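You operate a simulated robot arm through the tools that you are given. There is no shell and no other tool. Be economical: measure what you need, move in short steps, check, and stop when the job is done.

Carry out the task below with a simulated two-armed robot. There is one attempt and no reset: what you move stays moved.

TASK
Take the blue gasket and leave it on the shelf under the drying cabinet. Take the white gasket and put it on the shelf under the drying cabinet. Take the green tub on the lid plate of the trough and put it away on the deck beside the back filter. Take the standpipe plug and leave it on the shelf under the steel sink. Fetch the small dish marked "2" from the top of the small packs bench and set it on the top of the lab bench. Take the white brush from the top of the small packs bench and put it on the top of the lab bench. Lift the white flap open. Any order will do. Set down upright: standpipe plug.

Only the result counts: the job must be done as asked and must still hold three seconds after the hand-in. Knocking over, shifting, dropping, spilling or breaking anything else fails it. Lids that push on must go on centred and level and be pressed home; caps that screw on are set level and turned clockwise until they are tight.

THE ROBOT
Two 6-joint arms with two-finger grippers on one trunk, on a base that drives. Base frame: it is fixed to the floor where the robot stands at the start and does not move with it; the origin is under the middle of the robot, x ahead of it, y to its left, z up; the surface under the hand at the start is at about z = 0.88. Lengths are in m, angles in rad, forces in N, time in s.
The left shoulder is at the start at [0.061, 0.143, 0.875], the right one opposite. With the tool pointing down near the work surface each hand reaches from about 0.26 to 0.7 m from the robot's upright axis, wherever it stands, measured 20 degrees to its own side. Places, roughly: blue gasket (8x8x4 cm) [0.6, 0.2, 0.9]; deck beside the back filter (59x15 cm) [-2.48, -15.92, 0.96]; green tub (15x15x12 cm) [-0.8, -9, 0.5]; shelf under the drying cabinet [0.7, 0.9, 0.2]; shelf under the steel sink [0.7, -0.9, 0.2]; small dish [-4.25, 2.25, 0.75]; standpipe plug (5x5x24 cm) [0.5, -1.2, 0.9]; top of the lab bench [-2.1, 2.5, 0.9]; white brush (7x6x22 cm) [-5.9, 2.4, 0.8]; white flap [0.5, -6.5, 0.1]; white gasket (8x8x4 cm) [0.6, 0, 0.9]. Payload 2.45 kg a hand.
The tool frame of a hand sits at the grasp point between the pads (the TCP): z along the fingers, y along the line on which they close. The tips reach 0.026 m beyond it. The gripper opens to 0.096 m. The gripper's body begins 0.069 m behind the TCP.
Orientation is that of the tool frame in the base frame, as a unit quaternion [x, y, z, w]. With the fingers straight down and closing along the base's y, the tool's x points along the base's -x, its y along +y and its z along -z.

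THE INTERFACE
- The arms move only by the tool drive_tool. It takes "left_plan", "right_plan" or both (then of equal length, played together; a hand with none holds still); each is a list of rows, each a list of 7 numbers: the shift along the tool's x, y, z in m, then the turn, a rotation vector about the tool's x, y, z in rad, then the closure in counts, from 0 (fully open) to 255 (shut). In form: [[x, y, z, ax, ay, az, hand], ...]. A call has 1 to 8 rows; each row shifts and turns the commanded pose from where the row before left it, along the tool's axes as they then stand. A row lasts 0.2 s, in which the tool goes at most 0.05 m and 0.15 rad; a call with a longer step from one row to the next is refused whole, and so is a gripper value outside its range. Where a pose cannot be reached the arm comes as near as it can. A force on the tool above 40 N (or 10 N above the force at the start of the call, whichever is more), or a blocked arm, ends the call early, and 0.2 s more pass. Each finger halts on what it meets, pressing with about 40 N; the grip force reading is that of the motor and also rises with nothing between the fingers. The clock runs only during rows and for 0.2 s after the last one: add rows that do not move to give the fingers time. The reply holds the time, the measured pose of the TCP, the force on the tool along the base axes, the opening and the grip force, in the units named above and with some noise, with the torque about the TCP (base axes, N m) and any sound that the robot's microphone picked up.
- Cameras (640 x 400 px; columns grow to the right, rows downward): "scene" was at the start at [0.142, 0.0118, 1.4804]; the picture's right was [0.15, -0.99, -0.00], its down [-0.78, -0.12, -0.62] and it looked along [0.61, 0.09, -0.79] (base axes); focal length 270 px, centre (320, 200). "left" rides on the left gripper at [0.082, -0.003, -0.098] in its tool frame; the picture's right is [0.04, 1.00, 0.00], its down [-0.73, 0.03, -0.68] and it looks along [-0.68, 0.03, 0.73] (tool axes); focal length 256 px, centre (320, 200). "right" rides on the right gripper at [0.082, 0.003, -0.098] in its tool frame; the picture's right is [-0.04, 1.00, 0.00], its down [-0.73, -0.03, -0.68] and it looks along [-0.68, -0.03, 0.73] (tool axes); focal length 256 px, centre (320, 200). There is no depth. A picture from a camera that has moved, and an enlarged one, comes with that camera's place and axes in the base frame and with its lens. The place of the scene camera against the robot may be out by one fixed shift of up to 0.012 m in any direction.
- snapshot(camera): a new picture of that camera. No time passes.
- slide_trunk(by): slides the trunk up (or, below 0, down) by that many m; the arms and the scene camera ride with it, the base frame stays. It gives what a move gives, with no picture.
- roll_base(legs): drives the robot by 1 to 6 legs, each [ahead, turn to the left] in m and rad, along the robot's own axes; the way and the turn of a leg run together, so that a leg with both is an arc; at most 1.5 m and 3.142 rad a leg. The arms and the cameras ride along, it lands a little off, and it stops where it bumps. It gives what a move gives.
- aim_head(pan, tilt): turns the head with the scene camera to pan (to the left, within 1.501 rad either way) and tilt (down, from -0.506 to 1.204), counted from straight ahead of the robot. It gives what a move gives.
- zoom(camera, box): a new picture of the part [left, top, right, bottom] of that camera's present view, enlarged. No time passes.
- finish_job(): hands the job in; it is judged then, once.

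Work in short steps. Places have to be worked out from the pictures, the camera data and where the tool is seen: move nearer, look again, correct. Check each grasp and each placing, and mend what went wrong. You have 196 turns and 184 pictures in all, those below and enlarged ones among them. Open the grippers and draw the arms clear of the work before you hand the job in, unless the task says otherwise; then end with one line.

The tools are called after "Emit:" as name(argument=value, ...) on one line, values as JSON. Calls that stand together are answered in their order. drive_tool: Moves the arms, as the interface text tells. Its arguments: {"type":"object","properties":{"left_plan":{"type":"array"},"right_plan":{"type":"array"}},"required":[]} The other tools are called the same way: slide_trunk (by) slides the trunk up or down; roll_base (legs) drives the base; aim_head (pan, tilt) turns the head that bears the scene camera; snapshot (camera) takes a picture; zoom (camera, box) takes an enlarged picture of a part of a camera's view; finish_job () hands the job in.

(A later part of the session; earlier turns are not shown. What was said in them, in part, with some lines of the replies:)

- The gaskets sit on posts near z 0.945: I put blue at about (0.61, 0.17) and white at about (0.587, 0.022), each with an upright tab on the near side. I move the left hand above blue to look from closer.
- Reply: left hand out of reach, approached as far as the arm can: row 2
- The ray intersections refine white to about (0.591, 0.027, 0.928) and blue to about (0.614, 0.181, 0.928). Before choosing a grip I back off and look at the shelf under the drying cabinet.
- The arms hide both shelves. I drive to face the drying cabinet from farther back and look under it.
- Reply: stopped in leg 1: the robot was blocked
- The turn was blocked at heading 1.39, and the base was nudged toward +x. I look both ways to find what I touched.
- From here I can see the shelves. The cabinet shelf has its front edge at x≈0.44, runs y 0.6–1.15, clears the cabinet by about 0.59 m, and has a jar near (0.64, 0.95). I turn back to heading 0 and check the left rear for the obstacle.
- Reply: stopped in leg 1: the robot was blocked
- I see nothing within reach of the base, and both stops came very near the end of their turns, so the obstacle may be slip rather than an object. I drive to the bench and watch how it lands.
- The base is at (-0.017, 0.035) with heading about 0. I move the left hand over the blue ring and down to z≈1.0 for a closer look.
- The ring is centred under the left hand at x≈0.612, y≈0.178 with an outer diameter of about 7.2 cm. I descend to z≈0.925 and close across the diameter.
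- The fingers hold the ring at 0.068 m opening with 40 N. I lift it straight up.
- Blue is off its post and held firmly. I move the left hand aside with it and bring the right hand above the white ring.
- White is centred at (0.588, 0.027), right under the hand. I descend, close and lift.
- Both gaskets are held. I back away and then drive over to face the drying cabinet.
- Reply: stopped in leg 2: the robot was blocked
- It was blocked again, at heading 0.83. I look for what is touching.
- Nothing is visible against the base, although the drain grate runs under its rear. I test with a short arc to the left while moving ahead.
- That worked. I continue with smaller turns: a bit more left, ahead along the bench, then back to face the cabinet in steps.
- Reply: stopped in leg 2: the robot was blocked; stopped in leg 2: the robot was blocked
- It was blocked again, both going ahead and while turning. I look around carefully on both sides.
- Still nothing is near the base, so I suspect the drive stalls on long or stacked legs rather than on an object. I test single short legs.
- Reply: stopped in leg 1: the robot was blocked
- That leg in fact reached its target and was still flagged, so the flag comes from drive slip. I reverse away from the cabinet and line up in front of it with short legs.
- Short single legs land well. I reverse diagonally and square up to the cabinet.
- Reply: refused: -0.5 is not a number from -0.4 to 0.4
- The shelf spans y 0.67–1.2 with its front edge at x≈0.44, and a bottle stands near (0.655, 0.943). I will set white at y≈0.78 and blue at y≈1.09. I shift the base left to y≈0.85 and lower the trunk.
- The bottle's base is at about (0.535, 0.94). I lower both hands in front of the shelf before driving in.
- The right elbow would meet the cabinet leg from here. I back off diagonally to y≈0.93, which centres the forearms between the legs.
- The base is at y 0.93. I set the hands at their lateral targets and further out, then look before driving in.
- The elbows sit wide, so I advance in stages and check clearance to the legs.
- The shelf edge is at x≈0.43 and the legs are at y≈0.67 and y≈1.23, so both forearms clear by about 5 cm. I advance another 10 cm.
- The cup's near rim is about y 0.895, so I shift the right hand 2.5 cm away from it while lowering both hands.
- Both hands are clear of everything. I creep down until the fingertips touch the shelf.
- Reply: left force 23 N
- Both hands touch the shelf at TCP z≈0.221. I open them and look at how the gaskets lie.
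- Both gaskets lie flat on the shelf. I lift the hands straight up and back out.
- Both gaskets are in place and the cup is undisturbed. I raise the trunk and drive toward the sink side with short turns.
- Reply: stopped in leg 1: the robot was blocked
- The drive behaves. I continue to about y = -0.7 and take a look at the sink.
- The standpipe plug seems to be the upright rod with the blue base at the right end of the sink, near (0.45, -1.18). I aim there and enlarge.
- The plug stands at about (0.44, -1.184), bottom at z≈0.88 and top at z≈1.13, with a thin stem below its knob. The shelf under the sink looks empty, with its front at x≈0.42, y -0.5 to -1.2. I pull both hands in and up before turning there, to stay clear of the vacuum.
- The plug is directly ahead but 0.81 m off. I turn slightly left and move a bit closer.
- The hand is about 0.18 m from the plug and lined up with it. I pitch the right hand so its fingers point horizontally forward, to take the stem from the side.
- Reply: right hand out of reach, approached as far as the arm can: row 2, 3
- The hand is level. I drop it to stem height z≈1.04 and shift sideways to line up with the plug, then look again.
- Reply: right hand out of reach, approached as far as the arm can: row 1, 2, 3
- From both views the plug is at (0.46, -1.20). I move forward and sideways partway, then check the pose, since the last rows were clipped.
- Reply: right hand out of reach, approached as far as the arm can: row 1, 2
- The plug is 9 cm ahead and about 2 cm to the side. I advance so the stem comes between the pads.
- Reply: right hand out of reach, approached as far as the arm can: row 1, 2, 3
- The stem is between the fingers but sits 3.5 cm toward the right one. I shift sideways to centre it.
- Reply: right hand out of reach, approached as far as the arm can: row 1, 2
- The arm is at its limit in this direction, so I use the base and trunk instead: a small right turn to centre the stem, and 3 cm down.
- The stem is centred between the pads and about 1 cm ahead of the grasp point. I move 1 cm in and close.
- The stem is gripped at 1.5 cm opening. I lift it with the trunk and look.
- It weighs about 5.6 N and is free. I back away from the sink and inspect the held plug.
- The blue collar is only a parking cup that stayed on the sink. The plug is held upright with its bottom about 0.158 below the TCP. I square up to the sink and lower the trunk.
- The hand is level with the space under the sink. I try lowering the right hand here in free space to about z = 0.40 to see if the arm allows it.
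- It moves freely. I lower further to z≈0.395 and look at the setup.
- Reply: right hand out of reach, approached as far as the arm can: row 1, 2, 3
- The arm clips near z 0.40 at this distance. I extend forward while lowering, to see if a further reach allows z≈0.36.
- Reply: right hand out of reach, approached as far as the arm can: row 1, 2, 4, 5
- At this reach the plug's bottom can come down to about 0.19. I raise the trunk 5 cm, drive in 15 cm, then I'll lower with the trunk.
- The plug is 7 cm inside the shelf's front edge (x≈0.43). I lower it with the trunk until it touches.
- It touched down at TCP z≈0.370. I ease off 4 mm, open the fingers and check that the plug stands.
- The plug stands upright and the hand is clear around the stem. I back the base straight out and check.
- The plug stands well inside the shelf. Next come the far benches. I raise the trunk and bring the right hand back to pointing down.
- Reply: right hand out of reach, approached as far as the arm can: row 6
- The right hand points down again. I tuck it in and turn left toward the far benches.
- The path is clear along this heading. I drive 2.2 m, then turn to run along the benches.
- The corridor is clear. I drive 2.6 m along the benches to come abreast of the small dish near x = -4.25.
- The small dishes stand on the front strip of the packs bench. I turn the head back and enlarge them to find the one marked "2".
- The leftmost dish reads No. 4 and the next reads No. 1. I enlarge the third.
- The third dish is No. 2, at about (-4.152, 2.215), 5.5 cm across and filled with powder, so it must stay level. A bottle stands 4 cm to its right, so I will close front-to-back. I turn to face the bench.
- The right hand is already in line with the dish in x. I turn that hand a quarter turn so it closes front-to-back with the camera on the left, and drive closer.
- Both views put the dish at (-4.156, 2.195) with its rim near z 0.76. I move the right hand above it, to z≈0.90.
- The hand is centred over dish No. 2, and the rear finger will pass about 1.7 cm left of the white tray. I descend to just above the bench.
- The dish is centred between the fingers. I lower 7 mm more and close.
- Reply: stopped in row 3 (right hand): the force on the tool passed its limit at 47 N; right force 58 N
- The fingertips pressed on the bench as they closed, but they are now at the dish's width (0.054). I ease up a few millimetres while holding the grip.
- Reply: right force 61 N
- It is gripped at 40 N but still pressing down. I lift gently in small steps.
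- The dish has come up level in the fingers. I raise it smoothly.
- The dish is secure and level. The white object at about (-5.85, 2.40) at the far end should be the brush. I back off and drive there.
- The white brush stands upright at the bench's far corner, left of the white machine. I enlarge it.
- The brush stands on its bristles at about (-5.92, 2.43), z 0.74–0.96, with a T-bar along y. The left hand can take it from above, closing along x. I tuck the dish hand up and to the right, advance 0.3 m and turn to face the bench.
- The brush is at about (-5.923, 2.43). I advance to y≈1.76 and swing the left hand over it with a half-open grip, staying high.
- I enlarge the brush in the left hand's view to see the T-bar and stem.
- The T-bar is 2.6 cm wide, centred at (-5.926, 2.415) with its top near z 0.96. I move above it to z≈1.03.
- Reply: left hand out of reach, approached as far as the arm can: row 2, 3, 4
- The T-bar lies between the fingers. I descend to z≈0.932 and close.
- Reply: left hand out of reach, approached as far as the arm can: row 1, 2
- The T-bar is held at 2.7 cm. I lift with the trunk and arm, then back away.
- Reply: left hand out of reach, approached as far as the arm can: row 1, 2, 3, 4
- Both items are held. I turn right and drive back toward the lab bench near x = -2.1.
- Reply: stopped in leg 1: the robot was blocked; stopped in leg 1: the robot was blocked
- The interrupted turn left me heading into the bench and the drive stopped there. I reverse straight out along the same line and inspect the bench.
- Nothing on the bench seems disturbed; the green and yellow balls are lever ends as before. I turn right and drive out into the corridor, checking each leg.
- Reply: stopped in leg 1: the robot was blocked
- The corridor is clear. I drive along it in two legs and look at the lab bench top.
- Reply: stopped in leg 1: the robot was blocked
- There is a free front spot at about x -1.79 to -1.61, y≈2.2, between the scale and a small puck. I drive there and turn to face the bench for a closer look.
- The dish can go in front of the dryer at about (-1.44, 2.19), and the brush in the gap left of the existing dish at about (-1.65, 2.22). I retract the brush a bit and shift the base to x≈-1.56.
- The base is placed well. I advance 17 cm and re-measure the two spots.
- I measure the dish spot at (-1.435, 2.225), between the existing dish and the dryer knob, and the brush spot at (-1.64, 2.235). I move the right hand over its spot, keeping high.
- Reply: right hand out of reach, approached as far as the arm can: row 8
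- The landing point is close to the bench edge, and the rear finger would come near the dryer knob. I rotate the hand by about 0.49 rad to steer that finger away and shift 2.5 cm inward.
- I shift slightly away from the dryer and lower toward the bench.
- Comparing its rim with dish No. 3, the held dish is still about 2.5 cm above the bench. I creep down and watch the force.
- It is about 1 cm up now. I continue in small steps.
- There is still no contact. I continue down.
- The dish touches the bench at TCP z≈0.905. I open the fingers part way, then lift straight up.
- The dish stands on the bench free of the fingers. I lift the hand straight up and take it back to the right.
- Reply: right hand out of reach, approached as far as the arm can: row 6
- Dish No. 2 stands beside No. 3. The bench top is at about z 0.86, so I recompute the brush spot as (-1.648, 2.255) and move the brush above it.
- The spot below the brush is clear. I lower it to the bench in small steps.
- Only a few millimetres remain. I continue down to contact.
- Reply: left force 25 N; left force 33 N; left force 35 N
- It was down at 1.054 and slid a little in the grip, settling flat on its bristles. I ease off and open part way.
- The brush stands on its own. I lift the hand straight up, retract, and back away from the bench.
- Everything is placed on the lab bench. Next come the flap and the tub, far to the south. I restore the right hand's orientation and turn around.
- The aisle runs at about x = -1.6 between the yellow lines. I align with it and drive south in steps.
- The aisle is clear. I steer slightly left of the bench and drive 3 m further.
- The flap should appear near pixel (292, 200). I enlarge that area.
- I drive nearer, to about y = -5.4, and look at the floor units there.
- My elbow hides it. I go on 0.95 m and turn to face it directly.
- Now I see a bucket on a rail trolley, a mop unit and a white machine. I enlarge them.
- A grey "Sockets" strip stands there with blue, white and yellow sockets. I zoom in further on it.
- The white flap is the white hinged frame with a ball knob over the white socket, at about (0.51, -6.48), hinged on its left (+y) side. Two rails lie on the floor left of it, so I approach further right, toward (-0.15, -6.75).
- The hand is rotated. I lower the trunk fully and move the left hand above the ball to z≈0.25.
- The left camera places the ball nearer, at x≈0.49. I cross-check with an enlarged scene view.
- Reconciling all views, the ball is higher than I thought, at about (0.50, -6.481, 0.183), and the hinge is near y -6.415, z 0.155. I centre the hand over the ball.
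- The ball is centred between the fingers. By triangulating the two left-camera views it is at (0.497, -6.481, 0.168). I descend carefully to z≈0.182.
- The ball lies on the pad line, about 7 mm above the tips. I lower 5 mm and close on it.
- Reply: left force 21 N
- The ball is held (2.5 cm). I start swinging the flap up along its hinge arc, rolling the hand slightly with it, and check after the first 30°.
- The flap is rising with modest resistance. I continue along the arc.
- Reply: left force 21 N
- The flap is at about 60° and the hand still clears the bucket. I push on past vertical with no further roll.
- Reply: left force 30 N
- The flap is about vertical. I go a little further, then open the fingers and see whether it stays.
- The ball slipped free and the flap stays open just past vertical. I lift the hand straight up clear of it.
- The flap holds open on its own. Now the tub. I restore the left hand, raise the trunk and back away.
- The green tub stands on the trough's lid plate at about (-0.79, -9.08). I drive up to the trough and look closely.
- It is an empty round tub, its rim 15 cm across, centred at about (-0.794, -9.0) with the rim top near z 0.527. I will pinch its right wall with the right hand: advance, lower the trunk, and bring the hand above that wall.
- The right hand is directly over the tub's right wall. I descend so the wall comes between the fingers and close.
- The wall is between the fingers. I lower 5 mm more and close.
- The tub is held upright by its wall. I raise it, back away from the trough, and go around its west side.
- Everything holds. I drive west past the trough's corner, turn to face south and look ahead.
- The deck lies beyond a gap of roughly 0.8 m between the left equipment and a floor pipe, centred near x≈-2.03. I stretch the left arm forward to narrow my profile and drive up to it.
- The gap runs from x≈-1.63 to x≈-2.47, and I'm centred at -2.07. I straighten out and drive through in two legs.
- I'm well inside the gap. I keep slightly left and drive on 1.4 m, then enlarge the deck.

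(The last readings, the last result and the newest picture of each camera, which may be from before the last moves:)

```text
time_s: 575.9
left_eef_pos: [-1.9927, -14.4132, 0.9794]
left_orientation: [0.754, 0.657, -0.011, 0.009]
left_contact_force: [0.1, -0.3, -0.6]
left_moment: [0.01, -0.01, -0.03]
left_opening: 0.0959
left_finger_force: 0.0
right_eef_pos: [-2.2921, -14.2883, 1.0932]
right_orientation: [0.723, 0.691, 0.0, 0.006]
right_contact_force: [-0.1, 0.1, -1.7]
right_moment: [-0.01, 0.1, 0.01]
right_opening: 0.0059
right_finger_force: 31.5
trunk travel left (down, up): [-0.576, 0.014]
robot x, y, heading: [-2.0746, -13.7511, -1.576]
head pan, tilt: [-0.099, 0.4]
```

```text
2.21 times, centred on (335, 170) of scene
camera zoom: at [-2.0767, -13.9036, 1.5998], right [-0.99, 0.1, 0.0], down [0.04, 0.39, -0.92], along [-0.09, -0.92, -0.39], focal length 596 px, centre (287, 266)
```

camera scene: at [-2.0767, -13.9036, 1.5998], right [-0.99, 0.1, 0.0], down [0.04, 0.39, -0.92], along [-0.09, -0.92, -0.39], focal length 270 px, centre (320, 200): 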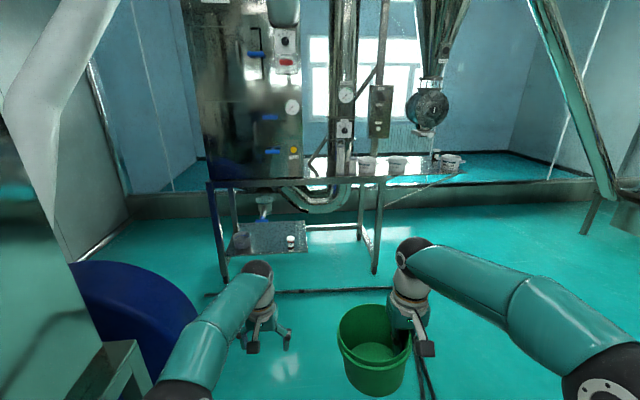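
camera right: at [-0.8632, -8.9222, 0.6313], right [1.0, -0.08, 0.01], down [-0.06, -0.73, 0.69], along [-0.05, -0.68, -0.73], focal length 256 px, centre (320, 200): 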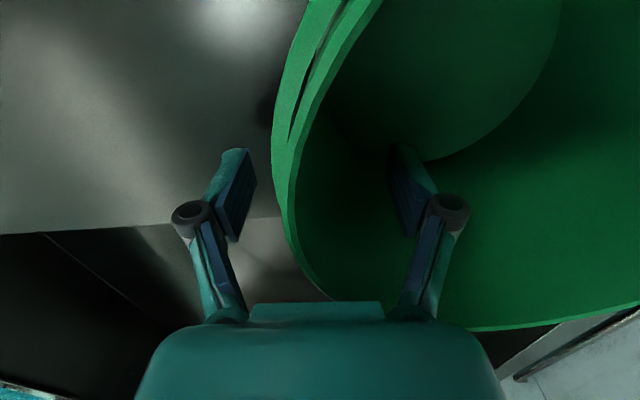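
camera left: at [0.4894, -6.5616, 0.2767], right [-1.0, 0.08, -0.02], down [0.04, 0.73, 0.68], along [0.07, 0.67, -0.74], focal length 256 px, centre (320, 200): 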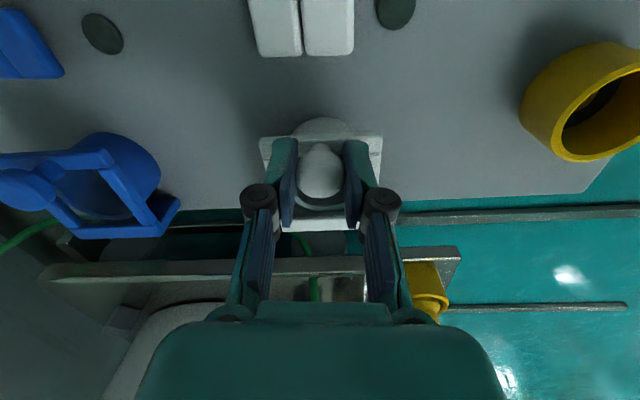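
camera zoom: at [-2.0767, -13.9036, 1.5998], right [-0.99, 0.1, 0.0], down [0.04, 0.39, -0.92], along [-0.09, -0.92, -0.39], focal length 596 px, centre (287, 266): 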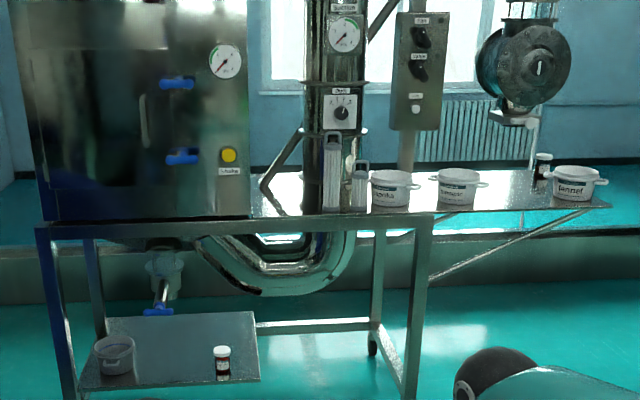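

The free part of the deck is the strip right of the filter box, about x -2.19 to -2.40, before two grey holders. To avoid the holders I turn the hand a quarter turn so the tub hangs in front of it.

Emit:
drive_tool(right_plan=[[0, 0, 0, 0, 0, 0.1428, 255], [0, 0, 0, 0, 0, 0.1428, 255], [0, 0, 0, 0, 0, 0.1428, 255], [0, 0, 0, 0, 0, 0.1428, 255], [0, 0, 0, 0, 0, 0.1428, 255], [0, 0, 0, 0, 0, 0.1428, 255], [0, 0, 0, 0, 0, 0.1428, 255], [0, 0, 0, 0, 0, 0.1428, 255]], left_plan=[[0.02, 0.015, 0, 0, 0, 0, 0], [0.02, 0.015, 0, 0, 0, 0, 0], [0.02, 0.015, 0, 0, 0, 0, 0], [0.02, 0.015, 0, 0, 0, 0, 0], [0.02, 0.015, 0, 0, 0, 0, 0], [0.02, 0, 0, 0, 0, 0, 0], [0.02, 0, 0, 0, 0, 0, 0], [0, 0, 0, 0, 0, 0, 0]])

Emit:
drive_tool(right_plan=[[0, 0, 0, 0, 0, 0.1428, 255], [0, 0, 0, 0, 0, 0.1428, 255], [0, 0, 0, 0, 0, 0.1428, 255], [0, 0, 0, 0, 0, 0, 255]])

Emit:
roll_base(legs=[[0.9, -0.1]])

Emit:
roll_base(legs=[[0, 0.1]])

Emit:
aim_head(pan=-0.1, tilt=0.65)

Emit:
snapshot(camera="scene")

```text
time_s: 577.7
left_eef_pos: [-1.8997, -14.2851, 0.9759]
left_orientation: [0.754, 0.656, -0.01, 0.009]
left_contact_force: [-0.2, -0.5, -1.1]
left_moment: [0.01, 0.0, 0.02]
left_opening: 0.0961
left_finger_force: 0.1
right_eef_pos: [-2.2911, -14.2883, 1.0928]
right_orientation: [0.982, 0.189, 0.003, 0.005]
right_contact_force: [-0.6, -0.1, -1.9]
right_moment: [0.06, 0.02, 0.0]
right_opening: 0.0061
right_finger_force: 31.2
trunk travel left (down, up): [-0.576, 0.014]
robot x, y, heading: [-2.0709, -13.7497, -1.57]
head pan, tilt: [-0.099, 0.4]
```

```text
time_s: 578.7
left_eef_pos: [-1.9004, -14.2847, 0.9749]
left_orientation: [0.754, 0.657, -0.01, 0.009]
left_contact_force: [0.9, -0.1, 0.2]
left_moment: [0.01, -0.01, -0.03]
left_opening: 0.096
left_finger_force: 0.1
right_eef_pos: [-2.2922, -14.2873, 1.0926]
right_orientation: [1.0, -0.024, 0.004, 0.004]
right_contact_force: [0.4, 0.1, -0.9]
right_moment: [0.08, 0.0, 0.0]
right_opening: 0.006
right_finger_force: 31.7
trunk travel left (down, up): [-0.576, 0.014]
robot x, y, heading: [-2.0729, -13.7495, -1.568]
head pan, tilt: [-0.099, 0.4]
```

```text
time_s: 583.5
left_eef_pos: [-1.997, -15.1867, 0.9763]
left_orientation: [0.785, 0.619, -0.01, 0.008]
left_contact_force: [0.3, -0.5, -0.5]
left_moment: [0.03, -0.01, 0.05]
left_opening: 0.0961
left_finger_force: 0.0
right_eef_pos: [-2.3872, -15.1519, 1.0933]
right_orientation: [0.997, -0.072, 0.004, 0.004]
right_contact_force: [0.7, 0.3, -1.3]
right_moment: [0.11, 0.02, 0.01]
right_opening: 0.0059
right_finger_force: 31.9
trunk travel left (down, up): [-0.576, 0.014]
robot x, y, heading: [-2.1174, -14.641, -1.668]
head pan, tilt: [-0.099, 0.4]
```

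```text
time_s: 584.4
left_eef_pos: [-1.9424, -15.1728, 0.9762]
left_orientation: [0.753, 0.658, -0.01, 0.01]
left_contact_force: [0.0, -0.2, 0.0]
left_moment: [0.01, -0.01, 0.0]
left_opening: 0.0958
left_finger_force: 0.0
right_eef_pos: [-2.3338, -15.1751, 1.0942]
right_orientation: [1.0, -0.022, 0.004, 0.004]
right_contact_force: [0.6, 0.0, -1.0]
right_moment: [0.08, 0.02, 0.01]
right_opening: 0.0062
right_finger_force: 31.7
trunk travel left (down, up): [-0.576, 0.014]
robot x, y, heading: [-2.1218, -14.64, -1.561]
head pan, tilt: [-0.099, 0.4]
```

```text
time_s: 585.2
left_eef_pos: [-1.9425, -15.1713, 0.977]
left_orientation: [0.752, 0.659, -0.01, 0.009]
left_contact_force: [0.5, 0.2, -0.8]
left_moment: [-0.01, 0.02, -0.03]
left_opening: 0.0958
left_finger_force: 0.0
right_eef_pos: [-2.3355, -15.1755, 1.0954]
right_orientation: [1.0, -0.021, 0.004, 0.004]
right_contact_force: [-0.3, -0.6, -1.6]
right_moment: [0.1, 0.02, -0.01]
right_opening: 0.0058
right_finger_force: 31.4
trunk travel left (down, up): [-0.576, 0.014]
robot x, y, heading: [-2.1258, -14.6377, -1.567]
head pan, tilt: [-0.099, 0.649]
```

```text
13 pictures are left
camera scene: at [-2.126, -14.7853, 1.5774], right [-1.0, 0.1, 0.0], down [0.06, 0.6, -0.8], along [-0.08, -0.79, -0.6], focal length 270 px, centre (320, 200)
```

scene: 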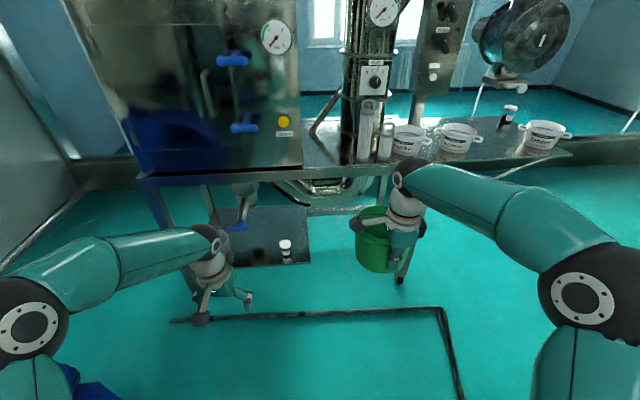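

I enlarge the free part of the deck between the filter box and the grey holders.

Emit:
zoom(camera="scene", box=[280, 90, 420, 190])

```text
4.00 times, centred on (350, 140) of scene
camera zoom: at [-2.126, -14.7853, 1.5774], right [-1.0, 0.1, 0.0], down [0.06, 0.6, -0.8], along [-0.08, -0.79, -0.6], focal length 1080 px, centre (200, 440)
```

zoom: 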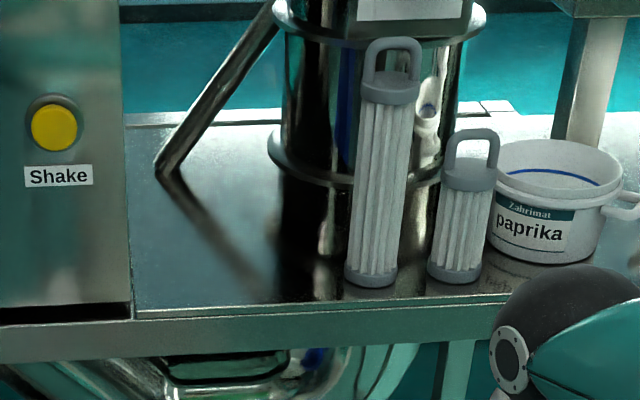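

The deck surface is at z≈0.965 with its front at y≈-15.835. I aim the tub centre at (-2.28, -15.93), with about 5 cm clear on each side. I raise and shift the tub, retract the left hand, and drive closer.

Emit:
drive_tool(right_plan=[[0.01, 0, -0.01, 0, 0, 0, 255], [0.01, 0, -0.01, 0, 0, 0, 255], [0.01, 0, -0.01, 0, 0, 0, 255], [0.01, 0, -0.01, 0, 0, 0, 255], [0.01, 0, -0.01, 0, 0, 0, 255], [0.01, 0, -0.005, 0, 0, 0, 255]], left_plan=[[0.03, 0.005, -0.02, 0, 0, 0, 0], [0.03, 0.005, -0.02, 0, 0, 0, 0], [0.03, 0.005, -0.02, 0, 0, 0, 0], [0.03, 0.005, -0.02, 0, 0, 0, 0], [0.03, 0.005, -0.02, 0, 0, 0, 0], [0.02, 0, -0.02, 0, 0, 0, 0]])

Emit:
roll_base(legs=[[0.6, 0]])

Emit:
aim_head(pan=-0.1, tilt=0.8)

Emit:
snapshot(camera="scene")

```text
time_s: 586.6
left_eef_pos: [-1.8937, -15.0014, 1.092]
left_orientation: [0.753, 0.658, -0.01, 0.009]
left_contact_force: [0.4, -0.5, -0.1]
left_moment: [0.02, 0.0, -0.01]
left_opening: 0.0963
left_finger_force: 0.1
right_eef_pos: [-2.2749, -15.1768, 1.1506]
right_orientation: [1.0, -0.022, 0.004, 0.005]
right_contact_force: [-0.3, -0.7, -0.9]
right_moment: [0.09, 0.03, 0.0]
right_opening: 0.006
right_finger_force: 31.6
trunk travel left (down, up): [-0.576, 0.014]
robot x, y, heading: [-2.126, -14.6376, -1.564]
head pan, tilt: [-0.099, 0.649]
```

```text
time_s: 590.0
left_eef_pos: [-1.8921, -15.6023, 1.0928]
left_orientation: [0.754, 0.657, -0.01, 0.009]
left_contact_force: [-0.5, 0.9, -0.9]
left_moment: [0.04, 0.0, 0.02]
left_opening: 0.0958
left_finger_force: 0.0
right_eef_pos: [-2.2748, -15.7769, 1.1488]
right_orientation: [1.0, -0.022, 0.004, 0.004]
right_contact_force: [-0.2, -0.5, -1.3]
right_moment: [0.12, 0.02, -0.01]
right_opening: 0.006
right_finger_force: 31.2
trunk travel left (down, up): [-0.576, 0.014]
robot x, y, heading: [-2.1255, -15.2386, -1.57]
head pan, tilt: [-0.099, 0.649]
```

```text
time_s: 590.7
left_eef_pos: [-1.8916, -15.6012, 1.0922]
left_orientation: [0.754, 0.656, -0.011, 0.009]
left_contact_force: [0.0, -0.3, -0.5]
left_moment: [0.02, -0.03, 0.03]
left_opening: 0.0961
left_finger_force: 0.2
right_eef_pos: [-2.2736, -15.7747, 1.1502]
right_orientation: [1.0, -0.022, 0.004, 0.004]
right_contact_force: [-0.5, -0.7, -1.4]
right_moment: [0.09, 0.03, 0.02]
right_opening: 0.0061
right_finger_force: 31.9
trunk travel left (down, up): [-0.576, 0.014]
robot x, y, heading: [-2.1254, -15.2403, -1.567]
head pan, tilt: [-0.099, 0.799]
```

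```text
11 pictures are left
camera scene: at [-2.1233, -15.3774, 1.5649], right [-1.0, 0.1, 0.0], down [0.07, 0.71, -0.7], along [-0.07, -0.69, -0.72], focal length 270 px, centre (320, 200)
```

scene: 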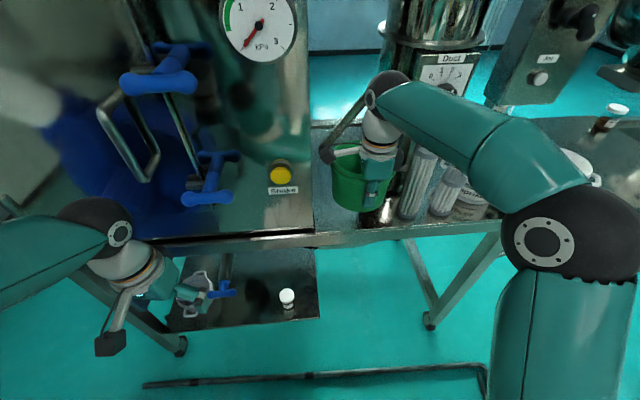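

I enlarge to check lateral clearance between the filter box and the cartridges.

Emit:
zoom(camera="scene", box=[290, 110, 470, 250])

```text
2.86 times, centred on (380, 180) of scene
camera zoom: at [-2.1233, -15.3774, 1.5649], right [-1.0, 0.1, 0.0], down [0.07, 0.71, -0.7], along [-0.07, -0.69, -0.72], focal length 771 px, centre (149, 257)
```

zoom: 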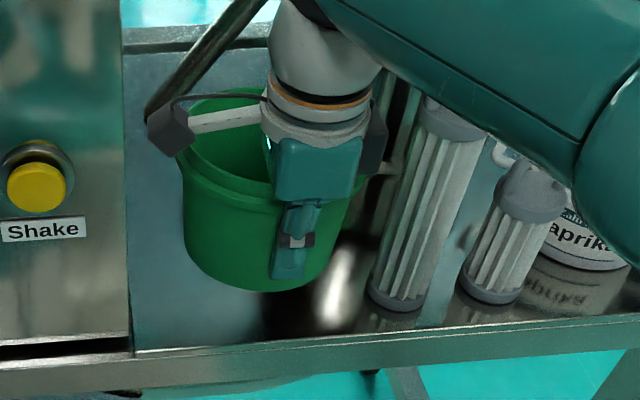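

Clearance is about 5 cm on both sides and my forearm passes in front of the cartridges. I move forward 8 cm and lower toward the deck.

Emit:
drive_tool(right_plan=[[0, 0.027, 0, 0, 0, 0, 255], [0, 0.027, 0, 0, 0, 0, 255], [0, 0.026, 0, 0, 0, 0, 255], [0, 0, 0.015, 0, 0, 0, 255], [0, 0, 0.015, 0, 0, 0, 255], [0, 0, 0.01, 0, 0, 0, 255], [0, 0, 0, 0, 0, 0, 255]])

Emit:
zoom(camera="scene", box=[290, 90, 470, 250])

```text
time_s: 592.3
left_eef_pos: [-1.8928, -15.6014, 1.0933]
left_orientation: [0.754, 0.657, -0.011, 0.008]
left_contact_force: [-0.5, -0.2, 0.8]
left_moment: [0.05, 0.0, 0.02]
left_opening: 0.0962
left_finger_force: 0.2
right_eef_pos: [-2.2746, -15.8559, 1.1111]
right_orientation: [1.0, -0.023, 0.004, 0.004]
right_contact_force: [-0.1, -1.0, -2.5]
right_moment: [0.13, -0.01, -0.01]
right_opening: 0.0062
right_finger_force: 31.6
trunk travel left (down, up): [-0.576, 0.014]
robot x, y, heading: [-2.123, -15.2359, -1.57]
head pan, tilt: [-0.099, 0.799]
```

```text
2.50 times, centred on (380, 170) of scene
camera zoom: at [-2.1232, -15.3777, 1.5648], right [-1.0, 0.1, 0.0], down [0.07, 0.71, -0.7], along [-0.07, -0.69, -0.72], focal length 675 px, centre (170, 275)
```

zoom: 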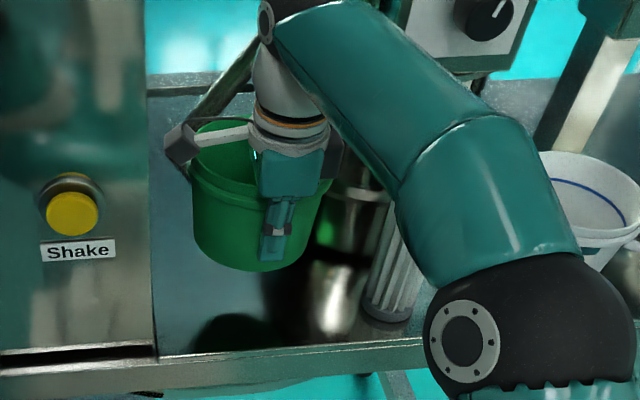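

By its reflection the tub is about 2 cm above the deck, slightly deep. I pull it back 1.5 cm and creep down.

Emit:
drive_tool(right_plan=[[0, -0.015, 0, 0, 0, 0, 255], [0, 0, 0.006, 0, 0, 0, 255], [0, 0, 0.004, 0, 0, 0, 255]])

Emit:
drive_tool(right_plan=[[0, 0, 0.003, 0, 0, 0, 255], [0, 0, 0.003, 0, 0, 0, 255]])

Emit:
drive_tool(right_plan=[[0, 0, 0.003, 0, 0, 0, 255], [0, 0, 0.002, 0, 0, 0, 255]])

```text
time_s: 593.1
left_eef_pos: [-1.8932, -15.6012, 1.0917]
left_orientation: [0.753, 0.658, -0.01, 0.009]
left_contact_force: [0.8, -0.2, 0.5]
left_moment: [0.01, 0.02, -0.02]
left_opening: 0.096
left_finger_force: 0.1
right_eef_pos: [-2.2755, -15.841, 1.1004]
right_orientation: [1.0, -0.023, 0.003, 0.004]
right_contact_force: [1.3, -0.2, -1.3]
right_moment: [0.05, 0.02, 0.01]
right_opening: 0.006
right_finger_force: 31.7
trunk travel left (down, up): [-0.576, 0.014]
robot x, y, heading: [-2.1231, -15.2393, -1.568]
head pan, tilt: [-0.099, 0.799]
```

```text
time_s: 593.7
left_eef_pos: [-1.8929, -15.6015, 1.0933]
left_orientation: [0.753, 0.657, -0.01, 0.009]
left_contact_force: [-0.5, 0.1, 0.4]
left_moment: [-0.01, 0.01, 0.01]
left_opening: 0.0961
left_finger_force: 0.0
right_eef_pos: [-2.2777, -15.8414, 1.0953]
right_orientation: [1.0, -0.022, 0.004, 0.003]
right_contact_force: [0.0, 0.1, -1.3]
right_moment: [0.06, -0.01, 0.0]
right_opening: 0.0063
right_finger_force: 31.8
trunk travel left (down, up): [-0.576, 0.014]
robot x, y, heading: [-2.1257, -15.2355, -1.572]
head pan, tilt: [-0.099, 0.799]
```

```text
time_s: 594.3
left_eef_pos: [-1.8917, -15.6017, 1.0928]
left_orientation: [0.754, 0.657, -0.011, 0.009]
left_contact_force: [-0.3, 0.2, 0.7]
left_moment: [0.01, -0.01, 0.05]
left_opening: 0.0959
left_finger_force: 0.0
right_eef_pos: [-2.2769, -15.841, 1.0895]
right_orientation: [1.0, -0.023, 0.004, 0.005]
right_contact_force: [0.1, -0.5, -1.6]
right_moment: [0.09, -0.01, -0.01]
right_opening: 0.0059
right_finger_force: 31.2
trunk travel left (down, up): [-0.576, 0.014]
robot x, y, heading: [-2.1197, -15.2404, -1.569]
head pan, tilt: [-0.099, 0.799]
```

There is no contact yet. I continue down in small steps.

Emit:
drive_tool(right_plan=[[0, 0, 0.003, 0, 0, 0, 255], [0, 0, 0.003, 0, 0, 0, 255]])

Emit:
drive_tool(right_plan=[[0, 0, 0.003, 0, 0, 0, 255], [0, 0, 0.003, 0, 0, 0, 255]])

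Emit:
drive_tool(right_plan=[[0, 0, 0.003, 0, 0, 0, 255], [0, 0, 0.003, 0, 0, 0, 255]])

Emit:
zoom(camera="scene", box=[300, 110, 440, 250])

```text
time_s: 594.9
left_eef_pos: [-1.8918, -15.6025, 1.0928]
left_orientation: [0.753, 0.657, -0.011, 0.009]
left_contact_force: [0.6, 0.0, -0.3]
left_moment: [0.0, 0.03, -0.01]
left_opening: 0.0959
left_finger_force: 0.0
right_eef_pos: [-2.2767, -15.8419, 1.0835]
right_orientation: [1.0, -0.023, 0.005, 0.004]
right_contact_force: [0.6, 0.3, -1.0]
right_moment: [0.09, 0.02, 0.0]
right_opening: 0.0059
right_finger_force: 31.4
trunk travel left (down, up): [-0.576, 0.014]
robot x, y, heading: [-2.1198, -15.237, -1.568]
head pan, tilt: [-0.099, 0.799]
```

```text
time_s: 595.5
left_eef_pos: [-1.8918, -15.6017, 1.0932]
left_orientation: [0.753, 0.658, -0.01, 0.008]
left_contact_force: [-0.4, -1.0, 0.0]
left_moment: [0.0, 0.01, -0.05]
left_opening: 0.0961
left_finger_force: 0.0
right_eef_pos: [-2.2764, -15.8409, 1.0775]
right_orientation: [1.0, -0.023, 0.005, 0.005]
right_contact_force: [0.0, -0.7, -1.0]
right_moment: [0.06, 0.03, -0.02]
right_opening: 0.006
right_finger_force: 31.2
trunk travel left (down, up): [-0.576, 0.014]
robot x, y, heading: [-2.1225, -15.2387, -1.565]
head pan, tilt: [-0.099, 0.799]
```

```text
time_s: 596.1
left_eef_pos: [-1.8925, -15.6019, 1.093]
left_orientation: [0.754, 0.657, -0.011, 0.009]
left_contact_force: [-0.2, 0.1, 0.1]
left_moment: [-0.02, -0.01, 0.0]
left_opening: 0.096
left_finger_force: 0.0
right_eef_pos: [-2.2755, -15.842, 1.0719]
right_orientation: [1.0, -0.023, 0.004, 0.004]
right_contact_force: [0.7, 0.0, -1.3]
right_moment: [0.07, 0.0, -0.03]
right_opening: 0.0061
right_finger_force: 31.5
trunk travel left (down, up): [-0.576, 0.014]
robot x, y, heading: [-2.1185, -15.2326, -1.568]
head pan, tilt: [-0.099, 0.799]
```

```text
2.86 times, centred on (370, 180) of scene
camera zoom: at [-2.1234, -15.3777, 1.5648], right [-1.0, 0.1, 0.0], down [0.07, 0.71, -0.7], along [-0.07, -0.69, -0.72], focal length 771 px, centre (177, 257)
```

zoom: 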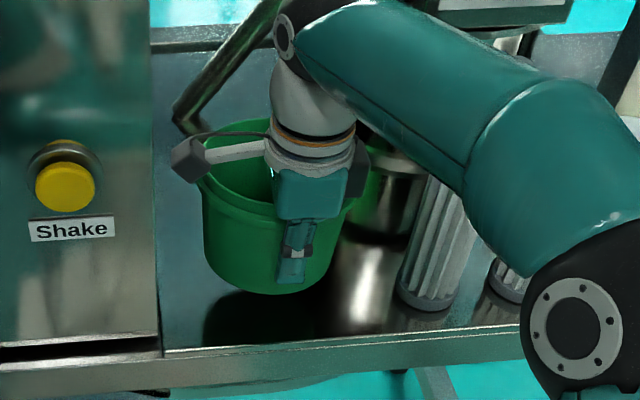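

The deck looks nearer z≈0.94, so about 1 cm remains, and the tub could come 2 cm toward me. I adjust and continue down.

Emit:
drive_tool(right_plan=[[0, -0.02, 0, 0, 0, 0, 255], [0, 0, 0.003, 0, 0, 0, 255], [0, 0, 0.002, 0, 0, 0, 255]])

Emit:
drive_tool(right_plan=[[0, 0, 0.003, 0, 0, 0, 255], [0, 0, 0.002, 0, 0, 0, 255]])

Emit:
drive_tool(right_plan=[[0, 0, 0.003, 0, 0, 0, 255], [0, 0, 0.002, 0, 0, 0, 255]])

Emit:
drive_tool(right_plan=[[0, 0, 0.002, 0, 0, 0, 255], [0, 0, 0.002, 0, 0, 0, 255]])

```text
time_s: 596.9
left_eef_pos: [-1.8929, -15.6026, 1.0926]
left_orientation: [0.753, 0.657, -0.01, 0.009]
left_contact_force: [-0.2, 0.8, -0.1]
left_moment: [-0.03, 0.0, 0.0]
left_opening: 0.0959
left_finger_force: 0.1
right_eef_pos: [-2.2746, -15.82, 1.0654]
right_orientation: [1.0, -0.022, 0.004, 0.005]
right_contact_force: [0.5, 0.2, -1.7]
right_moment: [0.07, 0.01, -0.01]
right_opening: 0.006
right_finger_force: 31.7
trunk travel left (down, up): [-0.576, 0.014]
robot x, y, heading: [-2.1194, -15.2376, -1.569]
head pan, tilt: [-0.099, 0.799]
```

```text
time_s: 597.5
left_eef_pos: [-1.8927, -15.6027, 1.094]
left_orientation: [0.754, 0.657, -0.011, 0.01]
left_contact_force: [-0.1, 0.6, 0.0]
left_moment: [-0.05, -0.02, 0.0]
left_opening: 0.0959
left_finger_force: 0.1
right_eef_pos: [-2.2748, -15.8216, 1.0611]
right_orientation: [1.0, -0.023, 0.004, 0.004]
right_contact_force: [0.4, 0.6, -1.3]
right_moment: [0.09, -0.02, -0.01]
right_opening: 0.006
right_finger_force: 31.3
trunk travel left (down, up): [-0.576, 0.014]
robot x, y, heading: [-2.1229, -15.2365, -1.567]
head pan, tilt: [-0.099, 0.799]
```

```text
time_s: 598.1
left_eef_pos: [-1.8928, -15.6015, 1.0926]
left_orientation: [0.753, 0.657, -0.01, 0.01]
left_contact_force: [0.2, 0.5, 0.5]
left_moment: [0.0, 0.04, 0.03]
left_opening: 0.096
left_finger_force: 0.1
right_eef_pos: [-2.2752, -15.8218, 1.0569]
right_orientation: [1.0, -0.022, 0.004, 0.005]
right_contact_force: [0.6, -0.3, -2.3]
right_moment: [0.06, 0.01, 0.01]
right_opening: 0.0062
right_finger_force: 31.4
trunk travel left (down, up): [-0.576, 0.014]
robot x, y, heading: [-2.1236, -15.2358, -1.564]
head pan, tilt: [-0.099, 0.799]
```

```text
time_s: 598.7
left_eef_pos: [-1.8929, -15.6016, 1.0921]
left_orientation: [0.754, 0.657, -0.011, 0.009]
left_contact_force: [-0.9, 0.3, 0.6]
left_moment: [0.03, 0.04, -0.02]
left_opening: 0.0961
left_finger_force: 0.0
right_eef_pos: [-2.2747, -15.8214, 1.0527]
right_orientation: [1.0, -0.023, 0.003, 0.005]
right_contact_force: [-0.1, -0.1, -1.7]
right_moment: [0.06, 0.01, -0.02]
right_opening: 0.0062
right_finger_force: 31.7
trunk travel left (down, up): [-0.576, 0.014]
robot x, y, heading: [-2.1231, -15.2386, -1.57]
head pan, tilt: [-0.099, 0.799]
```

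Still free. I continue down with the same care.

Emit:
drive_tool(right_plan=[[0, 0, 0.002, 0, 0, 0, 255], [0, 0, 0.003, 0, 0, 0, 255]])

Emit:
drive_tool(right_plan=[[0, 0, 0.002, 0, 0, 0, 255], [0, 0, 0.003, 0, 0, 0, 255]])

Emit:
zoom(camera="scene", box=[300, 110, 440, 250])

```text
time_s: 599.3
left_eef_pos: [-1.8917, -15.6021, 1.092]
left_orientation: [0.753, 0.657, -0.01, 0.008]
left_contact_force: [-0.2, 0.5, -0.2]
left_moment: [0.01, 0.0, 0.03]
left_opening: 0.0959
left_finger_force: 0.1
right_eef_pos: [-2.2749, -15.823, 1.0482]
right_orientation: [1.0, -0.023, 0.004, 0.005]
right_contact_force: [-0.9, -0.3, -1.1]
right_moment: [0.09, 0.01, 0.01]
right_opening: 0.0062
right_finger_force: 31.6
trunk travel left (down, up): [-0.576, 0.014]
robot x, y, heading: [-2.1226, -15.2402, -1.568]
head pan, tilt: [-0.099, 0.799]
```

```text
time_s: 599.9
left_eef_pos: [-1.893, -15.6018, 1.0932]
left_orientation: [0.754, 0.657, -0.01, 0.01]
left_contact_force: [0.5, -0.8, -1.2]
left_moment: [-0.01, 0.03, 0.0]
left_opening: 0.0959
left_finger_force: 0.0
right_eef_pos: [-2.2753, -15.8221, 1.0425]
right_orientation: [1.0, -0.023, 0.004, 0.004]
right_contact_force: [0.5, 0.0, -0.9]
right_moment: [0.1, -0.01, 0.0]
right_opening: 0.006
right_finger_force: 31.3
trunk travel left (down, up): [-0.576, 0.014]
robot x, y, heading: [-2.1205, -15.2354, -1.569]
head pan, tilt: [-0.099, 0.799]
```

```text
2.86 times, centred on (370, 180) of scene
camera zoom: at [-2.1234, -15.3777, 1.5648], right [-1.0, 0.1, 0.0], down [0.07, 0.71, -0.7], along [-0.07, -0.69, -0.72], focal length 771 px, centre (177, 257)
```

zoom: 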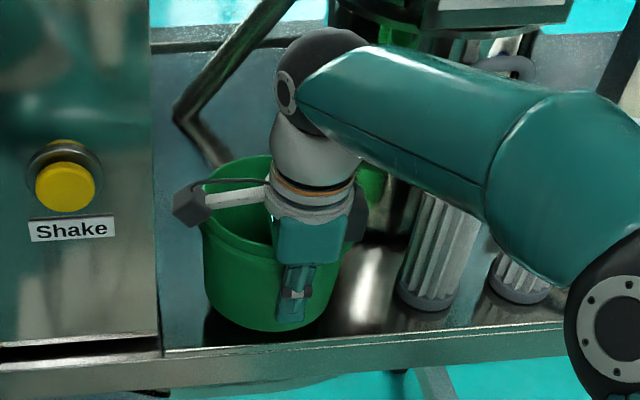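

The tub is almost down, its base about 2 cm behind the deck edge. I creep the last millimetres.

Emit:
drive_tool(right_plan=[[0, 0.004, 0, 0, 0, 0, 255], [0, 0, 0.002, 0, 0, 0, 255], [0, 0, 0.002, 0, 0, 0, 255]])

Emit:
drive_tool(right_plan=[[0, 0, 0.002, 0, 0, 0, 255], [0, 0, 0.002, 0, 0, 0, 255]])

Emit:
drive_tool(right_plan=[[0, 0, 0.002, 0, 0, 0, 255], [0, 0, 0.002, 0, 0, 0, 255]])

Emit:
drive_tool(right_plan=[[0, 0, 0.002, 0, 0, 0, 255], [0, 0, 0.002, 0, 0, 0, 255]])

```text
time_s: 600.7
left_eef_pos: [-1.8938, -15.6017, 1.0928]
left_orientation: [0.754, 0.657, -0.011, 0.009]
left_contact_force: [0.5, -0.5, -0.1]
left_moment: [0.02, 0.0, 0.02]
left_opening: 0.0959
left_finger_force: 0.0
right_eef_pos: [-2.2745, -15.8258, 1.0398]
right_orientation: [1.0, -0.024, 0.004, 0.005]
right_contact_force: [0.1, -0.5, -1.9]
right_moment: [0.08, 0.03, 0.0]
right_opening: 0.0062
right_finger_force: 31.2
trunk travel left (down, up): [-0.576, 0.014]
robot x, y, heading: [-2.1264, -15.2377, -1.573]
head pan, tilt: [-0.099, 0.799]
```

```text
time_s: 601.3
left_eef_pos: [-1.8922, -15.6025, 1.0929]
left_orientation: [0.753, 0.658, -0.011, 0.01]
left_contact_force: [-0.3, 0.0, 0.6]
left_moment: [0.0, -0.02, -0.01]
left_opening: 0.0961
left_finger_force: 0.0
right_eef_pos: [-2.2754, -15.826, 1.0347]
right_orientation: [1.0, -0.023, 0.005, 0.005]
right_contact_force: [0.7, 1.5, -2.1]
right_moment: [0.12, 0.03, 0.02]
right_opening: 0.0062
right_finger_force: 31.7
trunk travel left (down, up): [-0.576, 0.014]
robot x, y, heading: [-2.1207, -15.2343, -1.571]
head pan, tilt: [-0.099, 0.799]
```

```text
time_s: 601.9
left_eef_pos: [-1.8922, -15.6024, 1.0923]
left_orientation: [0.754, 0.657, -0.01, 0.009]
left_contact_force: [0.3, 0.0, -0.3]
left_moment: [0.01, -0.04, 0.0]
left_opening: 0.0959
left_finger_force: 0.0
right_eef_pos: [-2.2743, -15.8255, 1.0306]
right_orientation: [1.0, -0.023, 0.004, 0.004]
right_contact_force: [0.5, -1.1, -1.8]
right_moment: [0.07, 0.03, 0.01]
right_opening: 0.006
right_finger_force: 31.9
trunk travel left (down, up): [-0.576, 0.014]
robot x, y, heading: [-2.1253, -15.2353, -1.57]
head pan, tilt: [-0.099, 0.799]
```

```text
time_s: 602.5
left_eef_pos: [-1.8916, -15.6021, 1.0928]
left_orientation: [0.753, 0.657, -0.01, 0.009]
left_contact_force: [0.8, 0.6, 0.1]
left_moment: [-0.03, -0.02, 0.01]
left_opening: 0.0964
left_finger_force: 0.0
right_eef_pos: [-2.2755, -15.8246, 1.0258]
right_orientation: [1.0, -0.024, 0.004, 0.004]
right_contact_force: [-0.6, 0.0, -2.5]
right_moment: [0.04, -0.02, 0.0]
right_opening: 0.006
right_finger_force: 31.5
trunk travel left (down, up): [-0.576, 0.014]
robot x, y, heading: [-2.1222, -15.2368, -1.567]
head pan, tilt: [-0.099, 0.799]
```

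Contact is later than I computed, so I check visually how the tub's base stands relative to the deck.

Emit:
zoom(camera="scene", box=[325, 170, 405, 250])

```text
5.00 times, centred on (365, 210) of scene
camera zoom: at [-2.1234, -15.3777, 1.5648], right [-1.0, 0.1, 0.0], down [0.07, 0.71, -0.7], along [-0.07, -0.69, -0.72], focal length 1350 px, centre (95, 150)
```

zoom: 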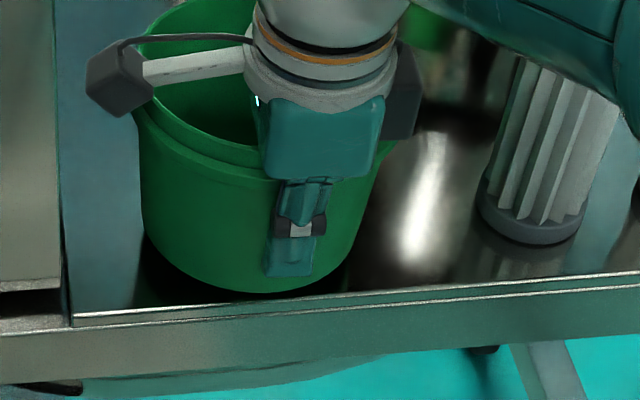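

The base is now close to the deck's front edge, so I move the tub 3 cm further in before lowering on.

Emit:
drive_tool(right_plan=[[0, 0, -0.004, 0, 0, 0, 255], [0, 0.015, 0, 0, 0, 0, 255], [0, 0.015, 0, 0, 0, 0, 255], [0, 0, 0.004, 0, 0, 0, 255]])

Emit:
drive_tool(right_plan=[[0, 0, 0.002, 0, 0, 0, 255], [0, 0, 0.002, 0, 0, 0, 255]])

Emit:
drive_tool(right_plan=[[0, 0, 0.002, 0, 0, 0, 255], [0, 0, 0.002, 0, 0, 0, 255]])

Emit:
drive_tool(right_plan=[[0, 0, 0.002, 0, 0, 0, 255], [0, 0, 0.002, 0, 0, 0, 255]])

```text
time_s: 603.5
left_eef_pos: [-1.892, -15.6017, 1.0925]
left_orientation: [0.754, 0.657, -0.01, 0.009]
left_contact_force: [-0.2, 0.5, -0.2]
left_moment: [0.0, -0.02, 0.0]
left_opening: 0.096
left_finger_force: 0.1
right_eef_pos: [-2.2765, -15.8554, 1.027]
right_orientation: [1.0, -0.022, 0.004, 0.005]
right_contact_force: [0.2, 0.6, -1.4]
right_moment: [0.08, 0.01, 0.01]
right_opening: 0.0061
right_finger_force: 31.8
trunk travel left (down, up): [-0.576, 0.014]
robot x, y, heading: [-2.1208, -15.2349, -1.567]
head pan, tilt: [-0.099, 0.799]
```

```text
time_s: 604.1
left_eef_pos: [-1.8923, -15.6022, 1.0927]
left_orientation: [0.753, 0.657, -0.011, 0.01]
left_contact_force: [0.2, 1.3, 0.5]
left_moment: [-0.01, 0.0, -0.02]
left_opening: 0.0958
left_finger_force: 0.2
right_eef_pos: [-2.2768, -15.8563, 1.0226]
right_orientation: [1.0, -0.023, 0.004, 0.004]
right_contact_force: [-0.6, -0.3, -0.7]
right_moment: [0.12, 0.02, -0.01]
right_opening: 0.0062
right_finger_force: 31.5
trunk travel left (down, up): [-0.576, 0.014]
robot x, y, heading: [-2.1209, -15.2346, -1.57]
head pan, tilt: [-0.099, 0.799]
```

```text
time_s: 604.7
left_eef_pos: [-1.894, -15.6015, 1.0933]
left_orientation: [0.753, 0.657, -0.011, 0.009]
left_contact_force: [0.2, -0.9, 0.3]
left_moment: [-0.03, -0.01, 0.0]
left_opening: 0.0964
left_finger_force: 0.0
right_eef_pos: [-2.2761, -15.8557, 1.0191]
right_orientation: [1.0, -0.023, 0.005, 0.004]
right_contact_force: [0.3, -0.2, -1.4]
right_moment: [0.09, 0.0, -0.04]
right_opening: 0.0061
right_finger_force: 30.8
trunk travel left (down, up): [-0.576, 0.014]
robot x, y, heading: [-2.1237, -15.2347, -1.569]
head pan, tilt: [-0.099, 0.799]
```

```text
time_s: 605.3
left_eef_pos: [-1.8923, -15.6019, 1.0922]
left_orientation: [0.754, 0.657, -0.01, 0.008]
left_contact_force: [-1.3, -0.6, -0.1]
left_moment: [-0.01, -0.01, -0.01]
left_opening: 0.0958
left_finger_force: 0.1
right_eef_pos: [-2.2768, -15.8552, 1.0144]
right_orientation: [1.0, -0.023, 0.005, 0.005]
right_contact_force: [-0.2, 0.4, -0.6]
right_moment: [0.0, 0.06, 0.02]
right_opening: 0.0059
right_finger_force: 31.4
trunk travel left (down, up): [-0.576, 0.014]
robot x, y, heading: [-2.1272, -15.2368, -1.569]
head pan, tilt: [-0.099, 0.799]
```

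The moment reading has just changed, which hints at contact beginning. I continue very gently.

Emit:
drive_tool(right_plan=[[0, 0, 0.002, 0, 0, 0, 255], [0, 0, 0, 0, 0, 0, 255]])

Emit:
drive_tool(right_plan=[[0, 0, 0.002, 0, 0, 0, 255], [0, 0, 0, 0, 0, 0, 255]])

Emit:
drive_tool(right_plan=[[0, 0, 0.002, 0, 0, 0, 255], [0, 0, 0, 0, 0, 0, 255]])

```text
time_s: 605.9
left_eef_pos: [-1.8936, -15.601, 1.0923]
left_orientation: [0.754, 0.657, -0.011, 0.01]
left_contact_force: [-0.2, 0.0, 0.2]
left_moment: [-0.01, 0.01, 0.02]
left_opening: 0.096
left_finger_force: 0.0
right_eef_pos: [-2.2766, -15.8554, 1.0144]
right_orientation: [1.0, -0.023, 0.004, 0.005]
right_contact_force: [-0.4, 0.8, 1.1]
right_moment: [-0.13, 0.05, 0.03]
right_opening: 0.0061
right_finger_force: 31.7
trunk travel left (down, up): [-0.576, 0.014]
robot x, y, heading: [-2.1211, -15.2378, -1.569]
head pan, tilt: [-0.099, 0.799]
```

```text
time_s: 606.5
left_eef_pos: [-1.8932, -15.601, 1.0933]
left_orientation: [0.754, 0.657, -0.011, 0.009]
left_contact_force: [-0.3, 0.3, -0.7]
left_moment: [0.01, -0.02, -0.03]
left_opening: 0.096
left_finger_force: 0.0
right_eef_pos: [-2.2754, -15.8552, 1.0129]
right_orientation: [1.0, -0.023, 0.004, 0.006]
right_contact_force: [-1.2, 1.2, 6.3]
right_moment: [-0.57, 0.32, -0.09]
right_opening: 0.0061
right_finger_force: 31.6
trunk travel left (down, up): [-0.576, 0.014]
robot x, y, heading: [-2.1216, -15.236, -1.566]
head pan, tilt: [-0.099, 0.799]
```

```text
time_s: 607.1
left_eef_pos: [-1.892, -15.5998, 1.0939]
left_orientation: [0.753, 0.657, -0.011, 0.009]
left_contact_force: [-0.7, -0.7, 0.0]
left_moment: [0.01, 0.02, 0.0]
left_opening: 0.0963
left_finger_force: 0.1
right_eef_pos: [-2.2754, -15.8548, 1.0115]
right_orientation: [1.0, -0.023, 0.005, 0.007]
right_contact_force: [-0.8, 0.1, 14.1]
right_moment: [-1.16, 0.62, -0.16]
right_opening: 0.0061
right_finger_force: 31.8
trunk travel left (down, up): [-0.576, 0.014]
robot x, y, heading: [-2.1244, -15.2385, -1.571]
head pan, tilt: [-0.099, 0.799]
```

The tub is down, with contact at TCP z≈1.013. I check how it stands before letting go.

Emit:
zoom(camera="scene", box=[310, 130, 430, 250])

```text
3.33 times, centred on (370, 190) of scene
camera zoom: at [-2.123, -15.3755, 1.5651], right [-1.0, 0.1, 0.0], down [0.07, 0.71, -0.7], along [-0.07, -0.69, -0.72], focal length 900 px, centre (153, 233)
```

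zoom: 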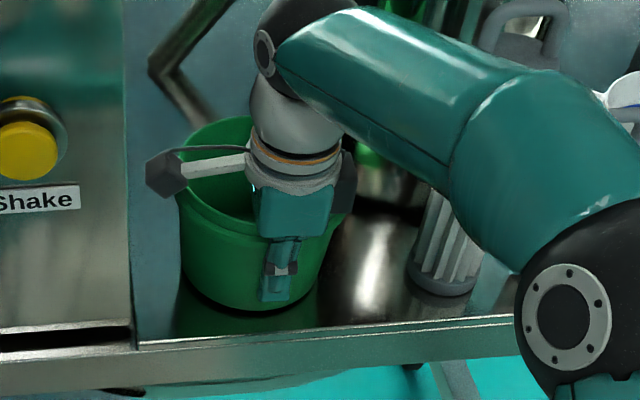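

The tub stands on the deck with about 3.5 cm of margin to the edge. I relieve the pressure, open, and lift straight out.

Emit:
drive_tool(right_plan=[[0, 0, -0.002, 0, 0, 0, 230], [0, 0, 0, 0, 0, 0, 180], [0, 0, 0, 0, 0, 0, 120], [0, 0, 0, 0, 0, 0, 100], [0, 0, 0, 0, 0, 0, 100]])

Emit:
drive_tool(right_plan=[[0, 0, -0.01, 0, 0, 0, 100], [0, 0, -0.02, 0, 0, 0, 100], [0, 0, -0.03, 0, 0, 0, 100], [0, 0, -0.03, 0, 0, 0, 100], [0, 0, -0.03, 0, 0, 0, 100], [0, 0, 0, 0, 0, 0, 100]])

Emit:
snapshot(camera="scene")

```text
time_s: 608.3
left_eef_pos: [-1.8924, -15.6018, 1.0917]
left_orientation: [0.753, 0.658, -0.011, 0.01]
left_contact_force: [-0.1, -0.1, -0.4]
left_moment: [0.01, -0.04, 0.0]
left_opening: 0.0961
left_finger_force: 0.1
right_eef_pos: [-2.275, -15.8557, 1.0104]
right_orientation: [1.0, -0.022, 0.004, 0.005]
right_contact_force: [0.4, 0.6, -0.6]
right_moment: [0.0, -0.03, 0.02]
right_opening: 0.0583
right_finger_force: 0.0
trunk travel left (down, up): [-0.576, 0.014]
robot x, y, heading: [-2.1206, -15.2351, -1.572]
head pan, tilt: [-0.099, 0.799]
```

```text
time_s: 609.7
left_eef_pos: [-1.8936, -15.6012, 1.0927]
left_orientation: [0.754, 0.657, -0.011, 0.009]
left_contact_force: [0.4, -0.1, 0.4]
left_moment: [0.0, 0.0, -0.03]
left_opening: 0.096
left_finger_force: 0.1
right_eef_pos: [-2.2776, -15.8543, 1.1305]
right_orientation: [1.0, -0.022, 0.005, 0.004]
right_contact_force: [0.2, 0.4, 0.2]
right_moment: [-0.02, 0.0, 0.02]
right_opening: 0.0584
right_finger_force: 0.0
trunk travel left (down, up): [-0.576, 0.014]
robot x, y, heading: [-2.1234, -15.2365, -1.57]
head pan, tilt: [-0.099, 0.799]
```

```text
4 pictures are left
camera scene: at [-2.1234, -15.3777, 1.5648], right [-1.0, 0.1, 0.0], down [0.07, 0.71, -0.7], along [-0.07, -0.69, -0.72], focal length 270 px, centre (320, 200)
```

scene: 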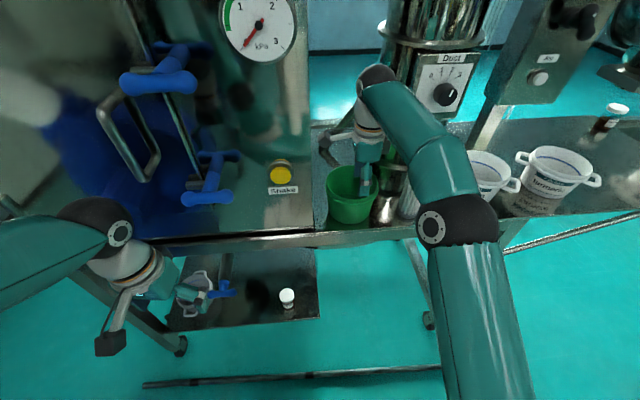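

The tub stands upright on the deck and the hand is clear above it. I back the robot away and take a final look.

Emit:
roll_base(legs=[[-0.45, 0]])

Emit:
zoom(camera="scene", box=[270, 30, 520, 200])

```text
time_s: 612.5
left_eef_pos: [-1.8936, -15.1508, 1.092]
left_orientation: [0.752, 0.659, -0.011, 0.01]
left_contact_force: [-0.6, -0.7, 0.0]
left_moment: [0.0, 0.01, -0.03]
left_opening: 0.0961
left_finger_force: 0.2
right_eef_pos: [-2.2758, -15.4039, 1.1313]
right_orientation: [1.0, -0.021, 0.004, 0.004]
right_contact_force: [-0.8, 1.3, 0.8]
right_moment: [-0.03, -0.01, -0.02]
right_opening: 0.0585
right_finger_force: 0.0
trunk travel left (down, up): [-0.576, 0.014]
robot x, y, heading: [-2.1253, -14.7855, -1.565]
head pan, tilt: [-0.099, 0.799]
```

```text
2.35 times, centred on (395, 115) of scene
camera zoom: at [-2.1242, -14.9264, 1.5649], right [-1.0, 0.09, 0.0], down [0.07, 0.71, -0.7], along [-0.06, -0.69, -0.72], focal length 635 px, centre (144, 400)
```

zoom: 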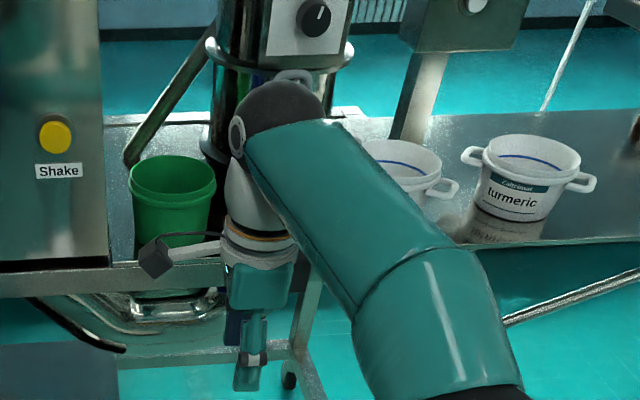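

The tub stands on the deck, with the cartridges and cups undisturbed. I open the right gripper fully and hand in.

Emit:
drive_tool(right_plan=[[0.0, 0, 0, 0, 0, 0, 0], [0, 0, 0, 0, 0, 0, 0], [0, 0, 0, 0, 0, 0, 0]])

Emit:
finish_job()

```text
time_s: 613.3
left_eef_pos: [-1.8925, -15.1509, 1.0928]
left_orientation: [0.751, 0.66, -0.009, 0.009]
left_contact_force: [-0.2, 0.4, 0.9]
left_moment: [-0.02, 0.01, -0.02]
left_opening: 0.096
left_finger_force: 0.1
right_eef_pos: [-2.2761, -15.4057, 1.1317]
right_orientation: [1.0, -0.021, 0.004, 0.004]
right_contact_force: [0.6, 0.0, -0.2]
right_moment: [0.0, 0.02, 0.01]
right_opening: 0.096
right_finger_force: 0.0
trunk travel left (down, up): [-0.576, 0.014]
robot x, y, heading: [-2.1259, -14.7867, -1.559]
head pan, tilt: [-0.099, 0.799]
```

```text
The job is handed in.
```

I handed the job in with all seven tasks done: both gaskets, the plug (set down upright), dish No. 2, the brush and the tub are in their places and the white flap is open; the base did drive into the small packs bench once, but I saw nothing there disturbed.
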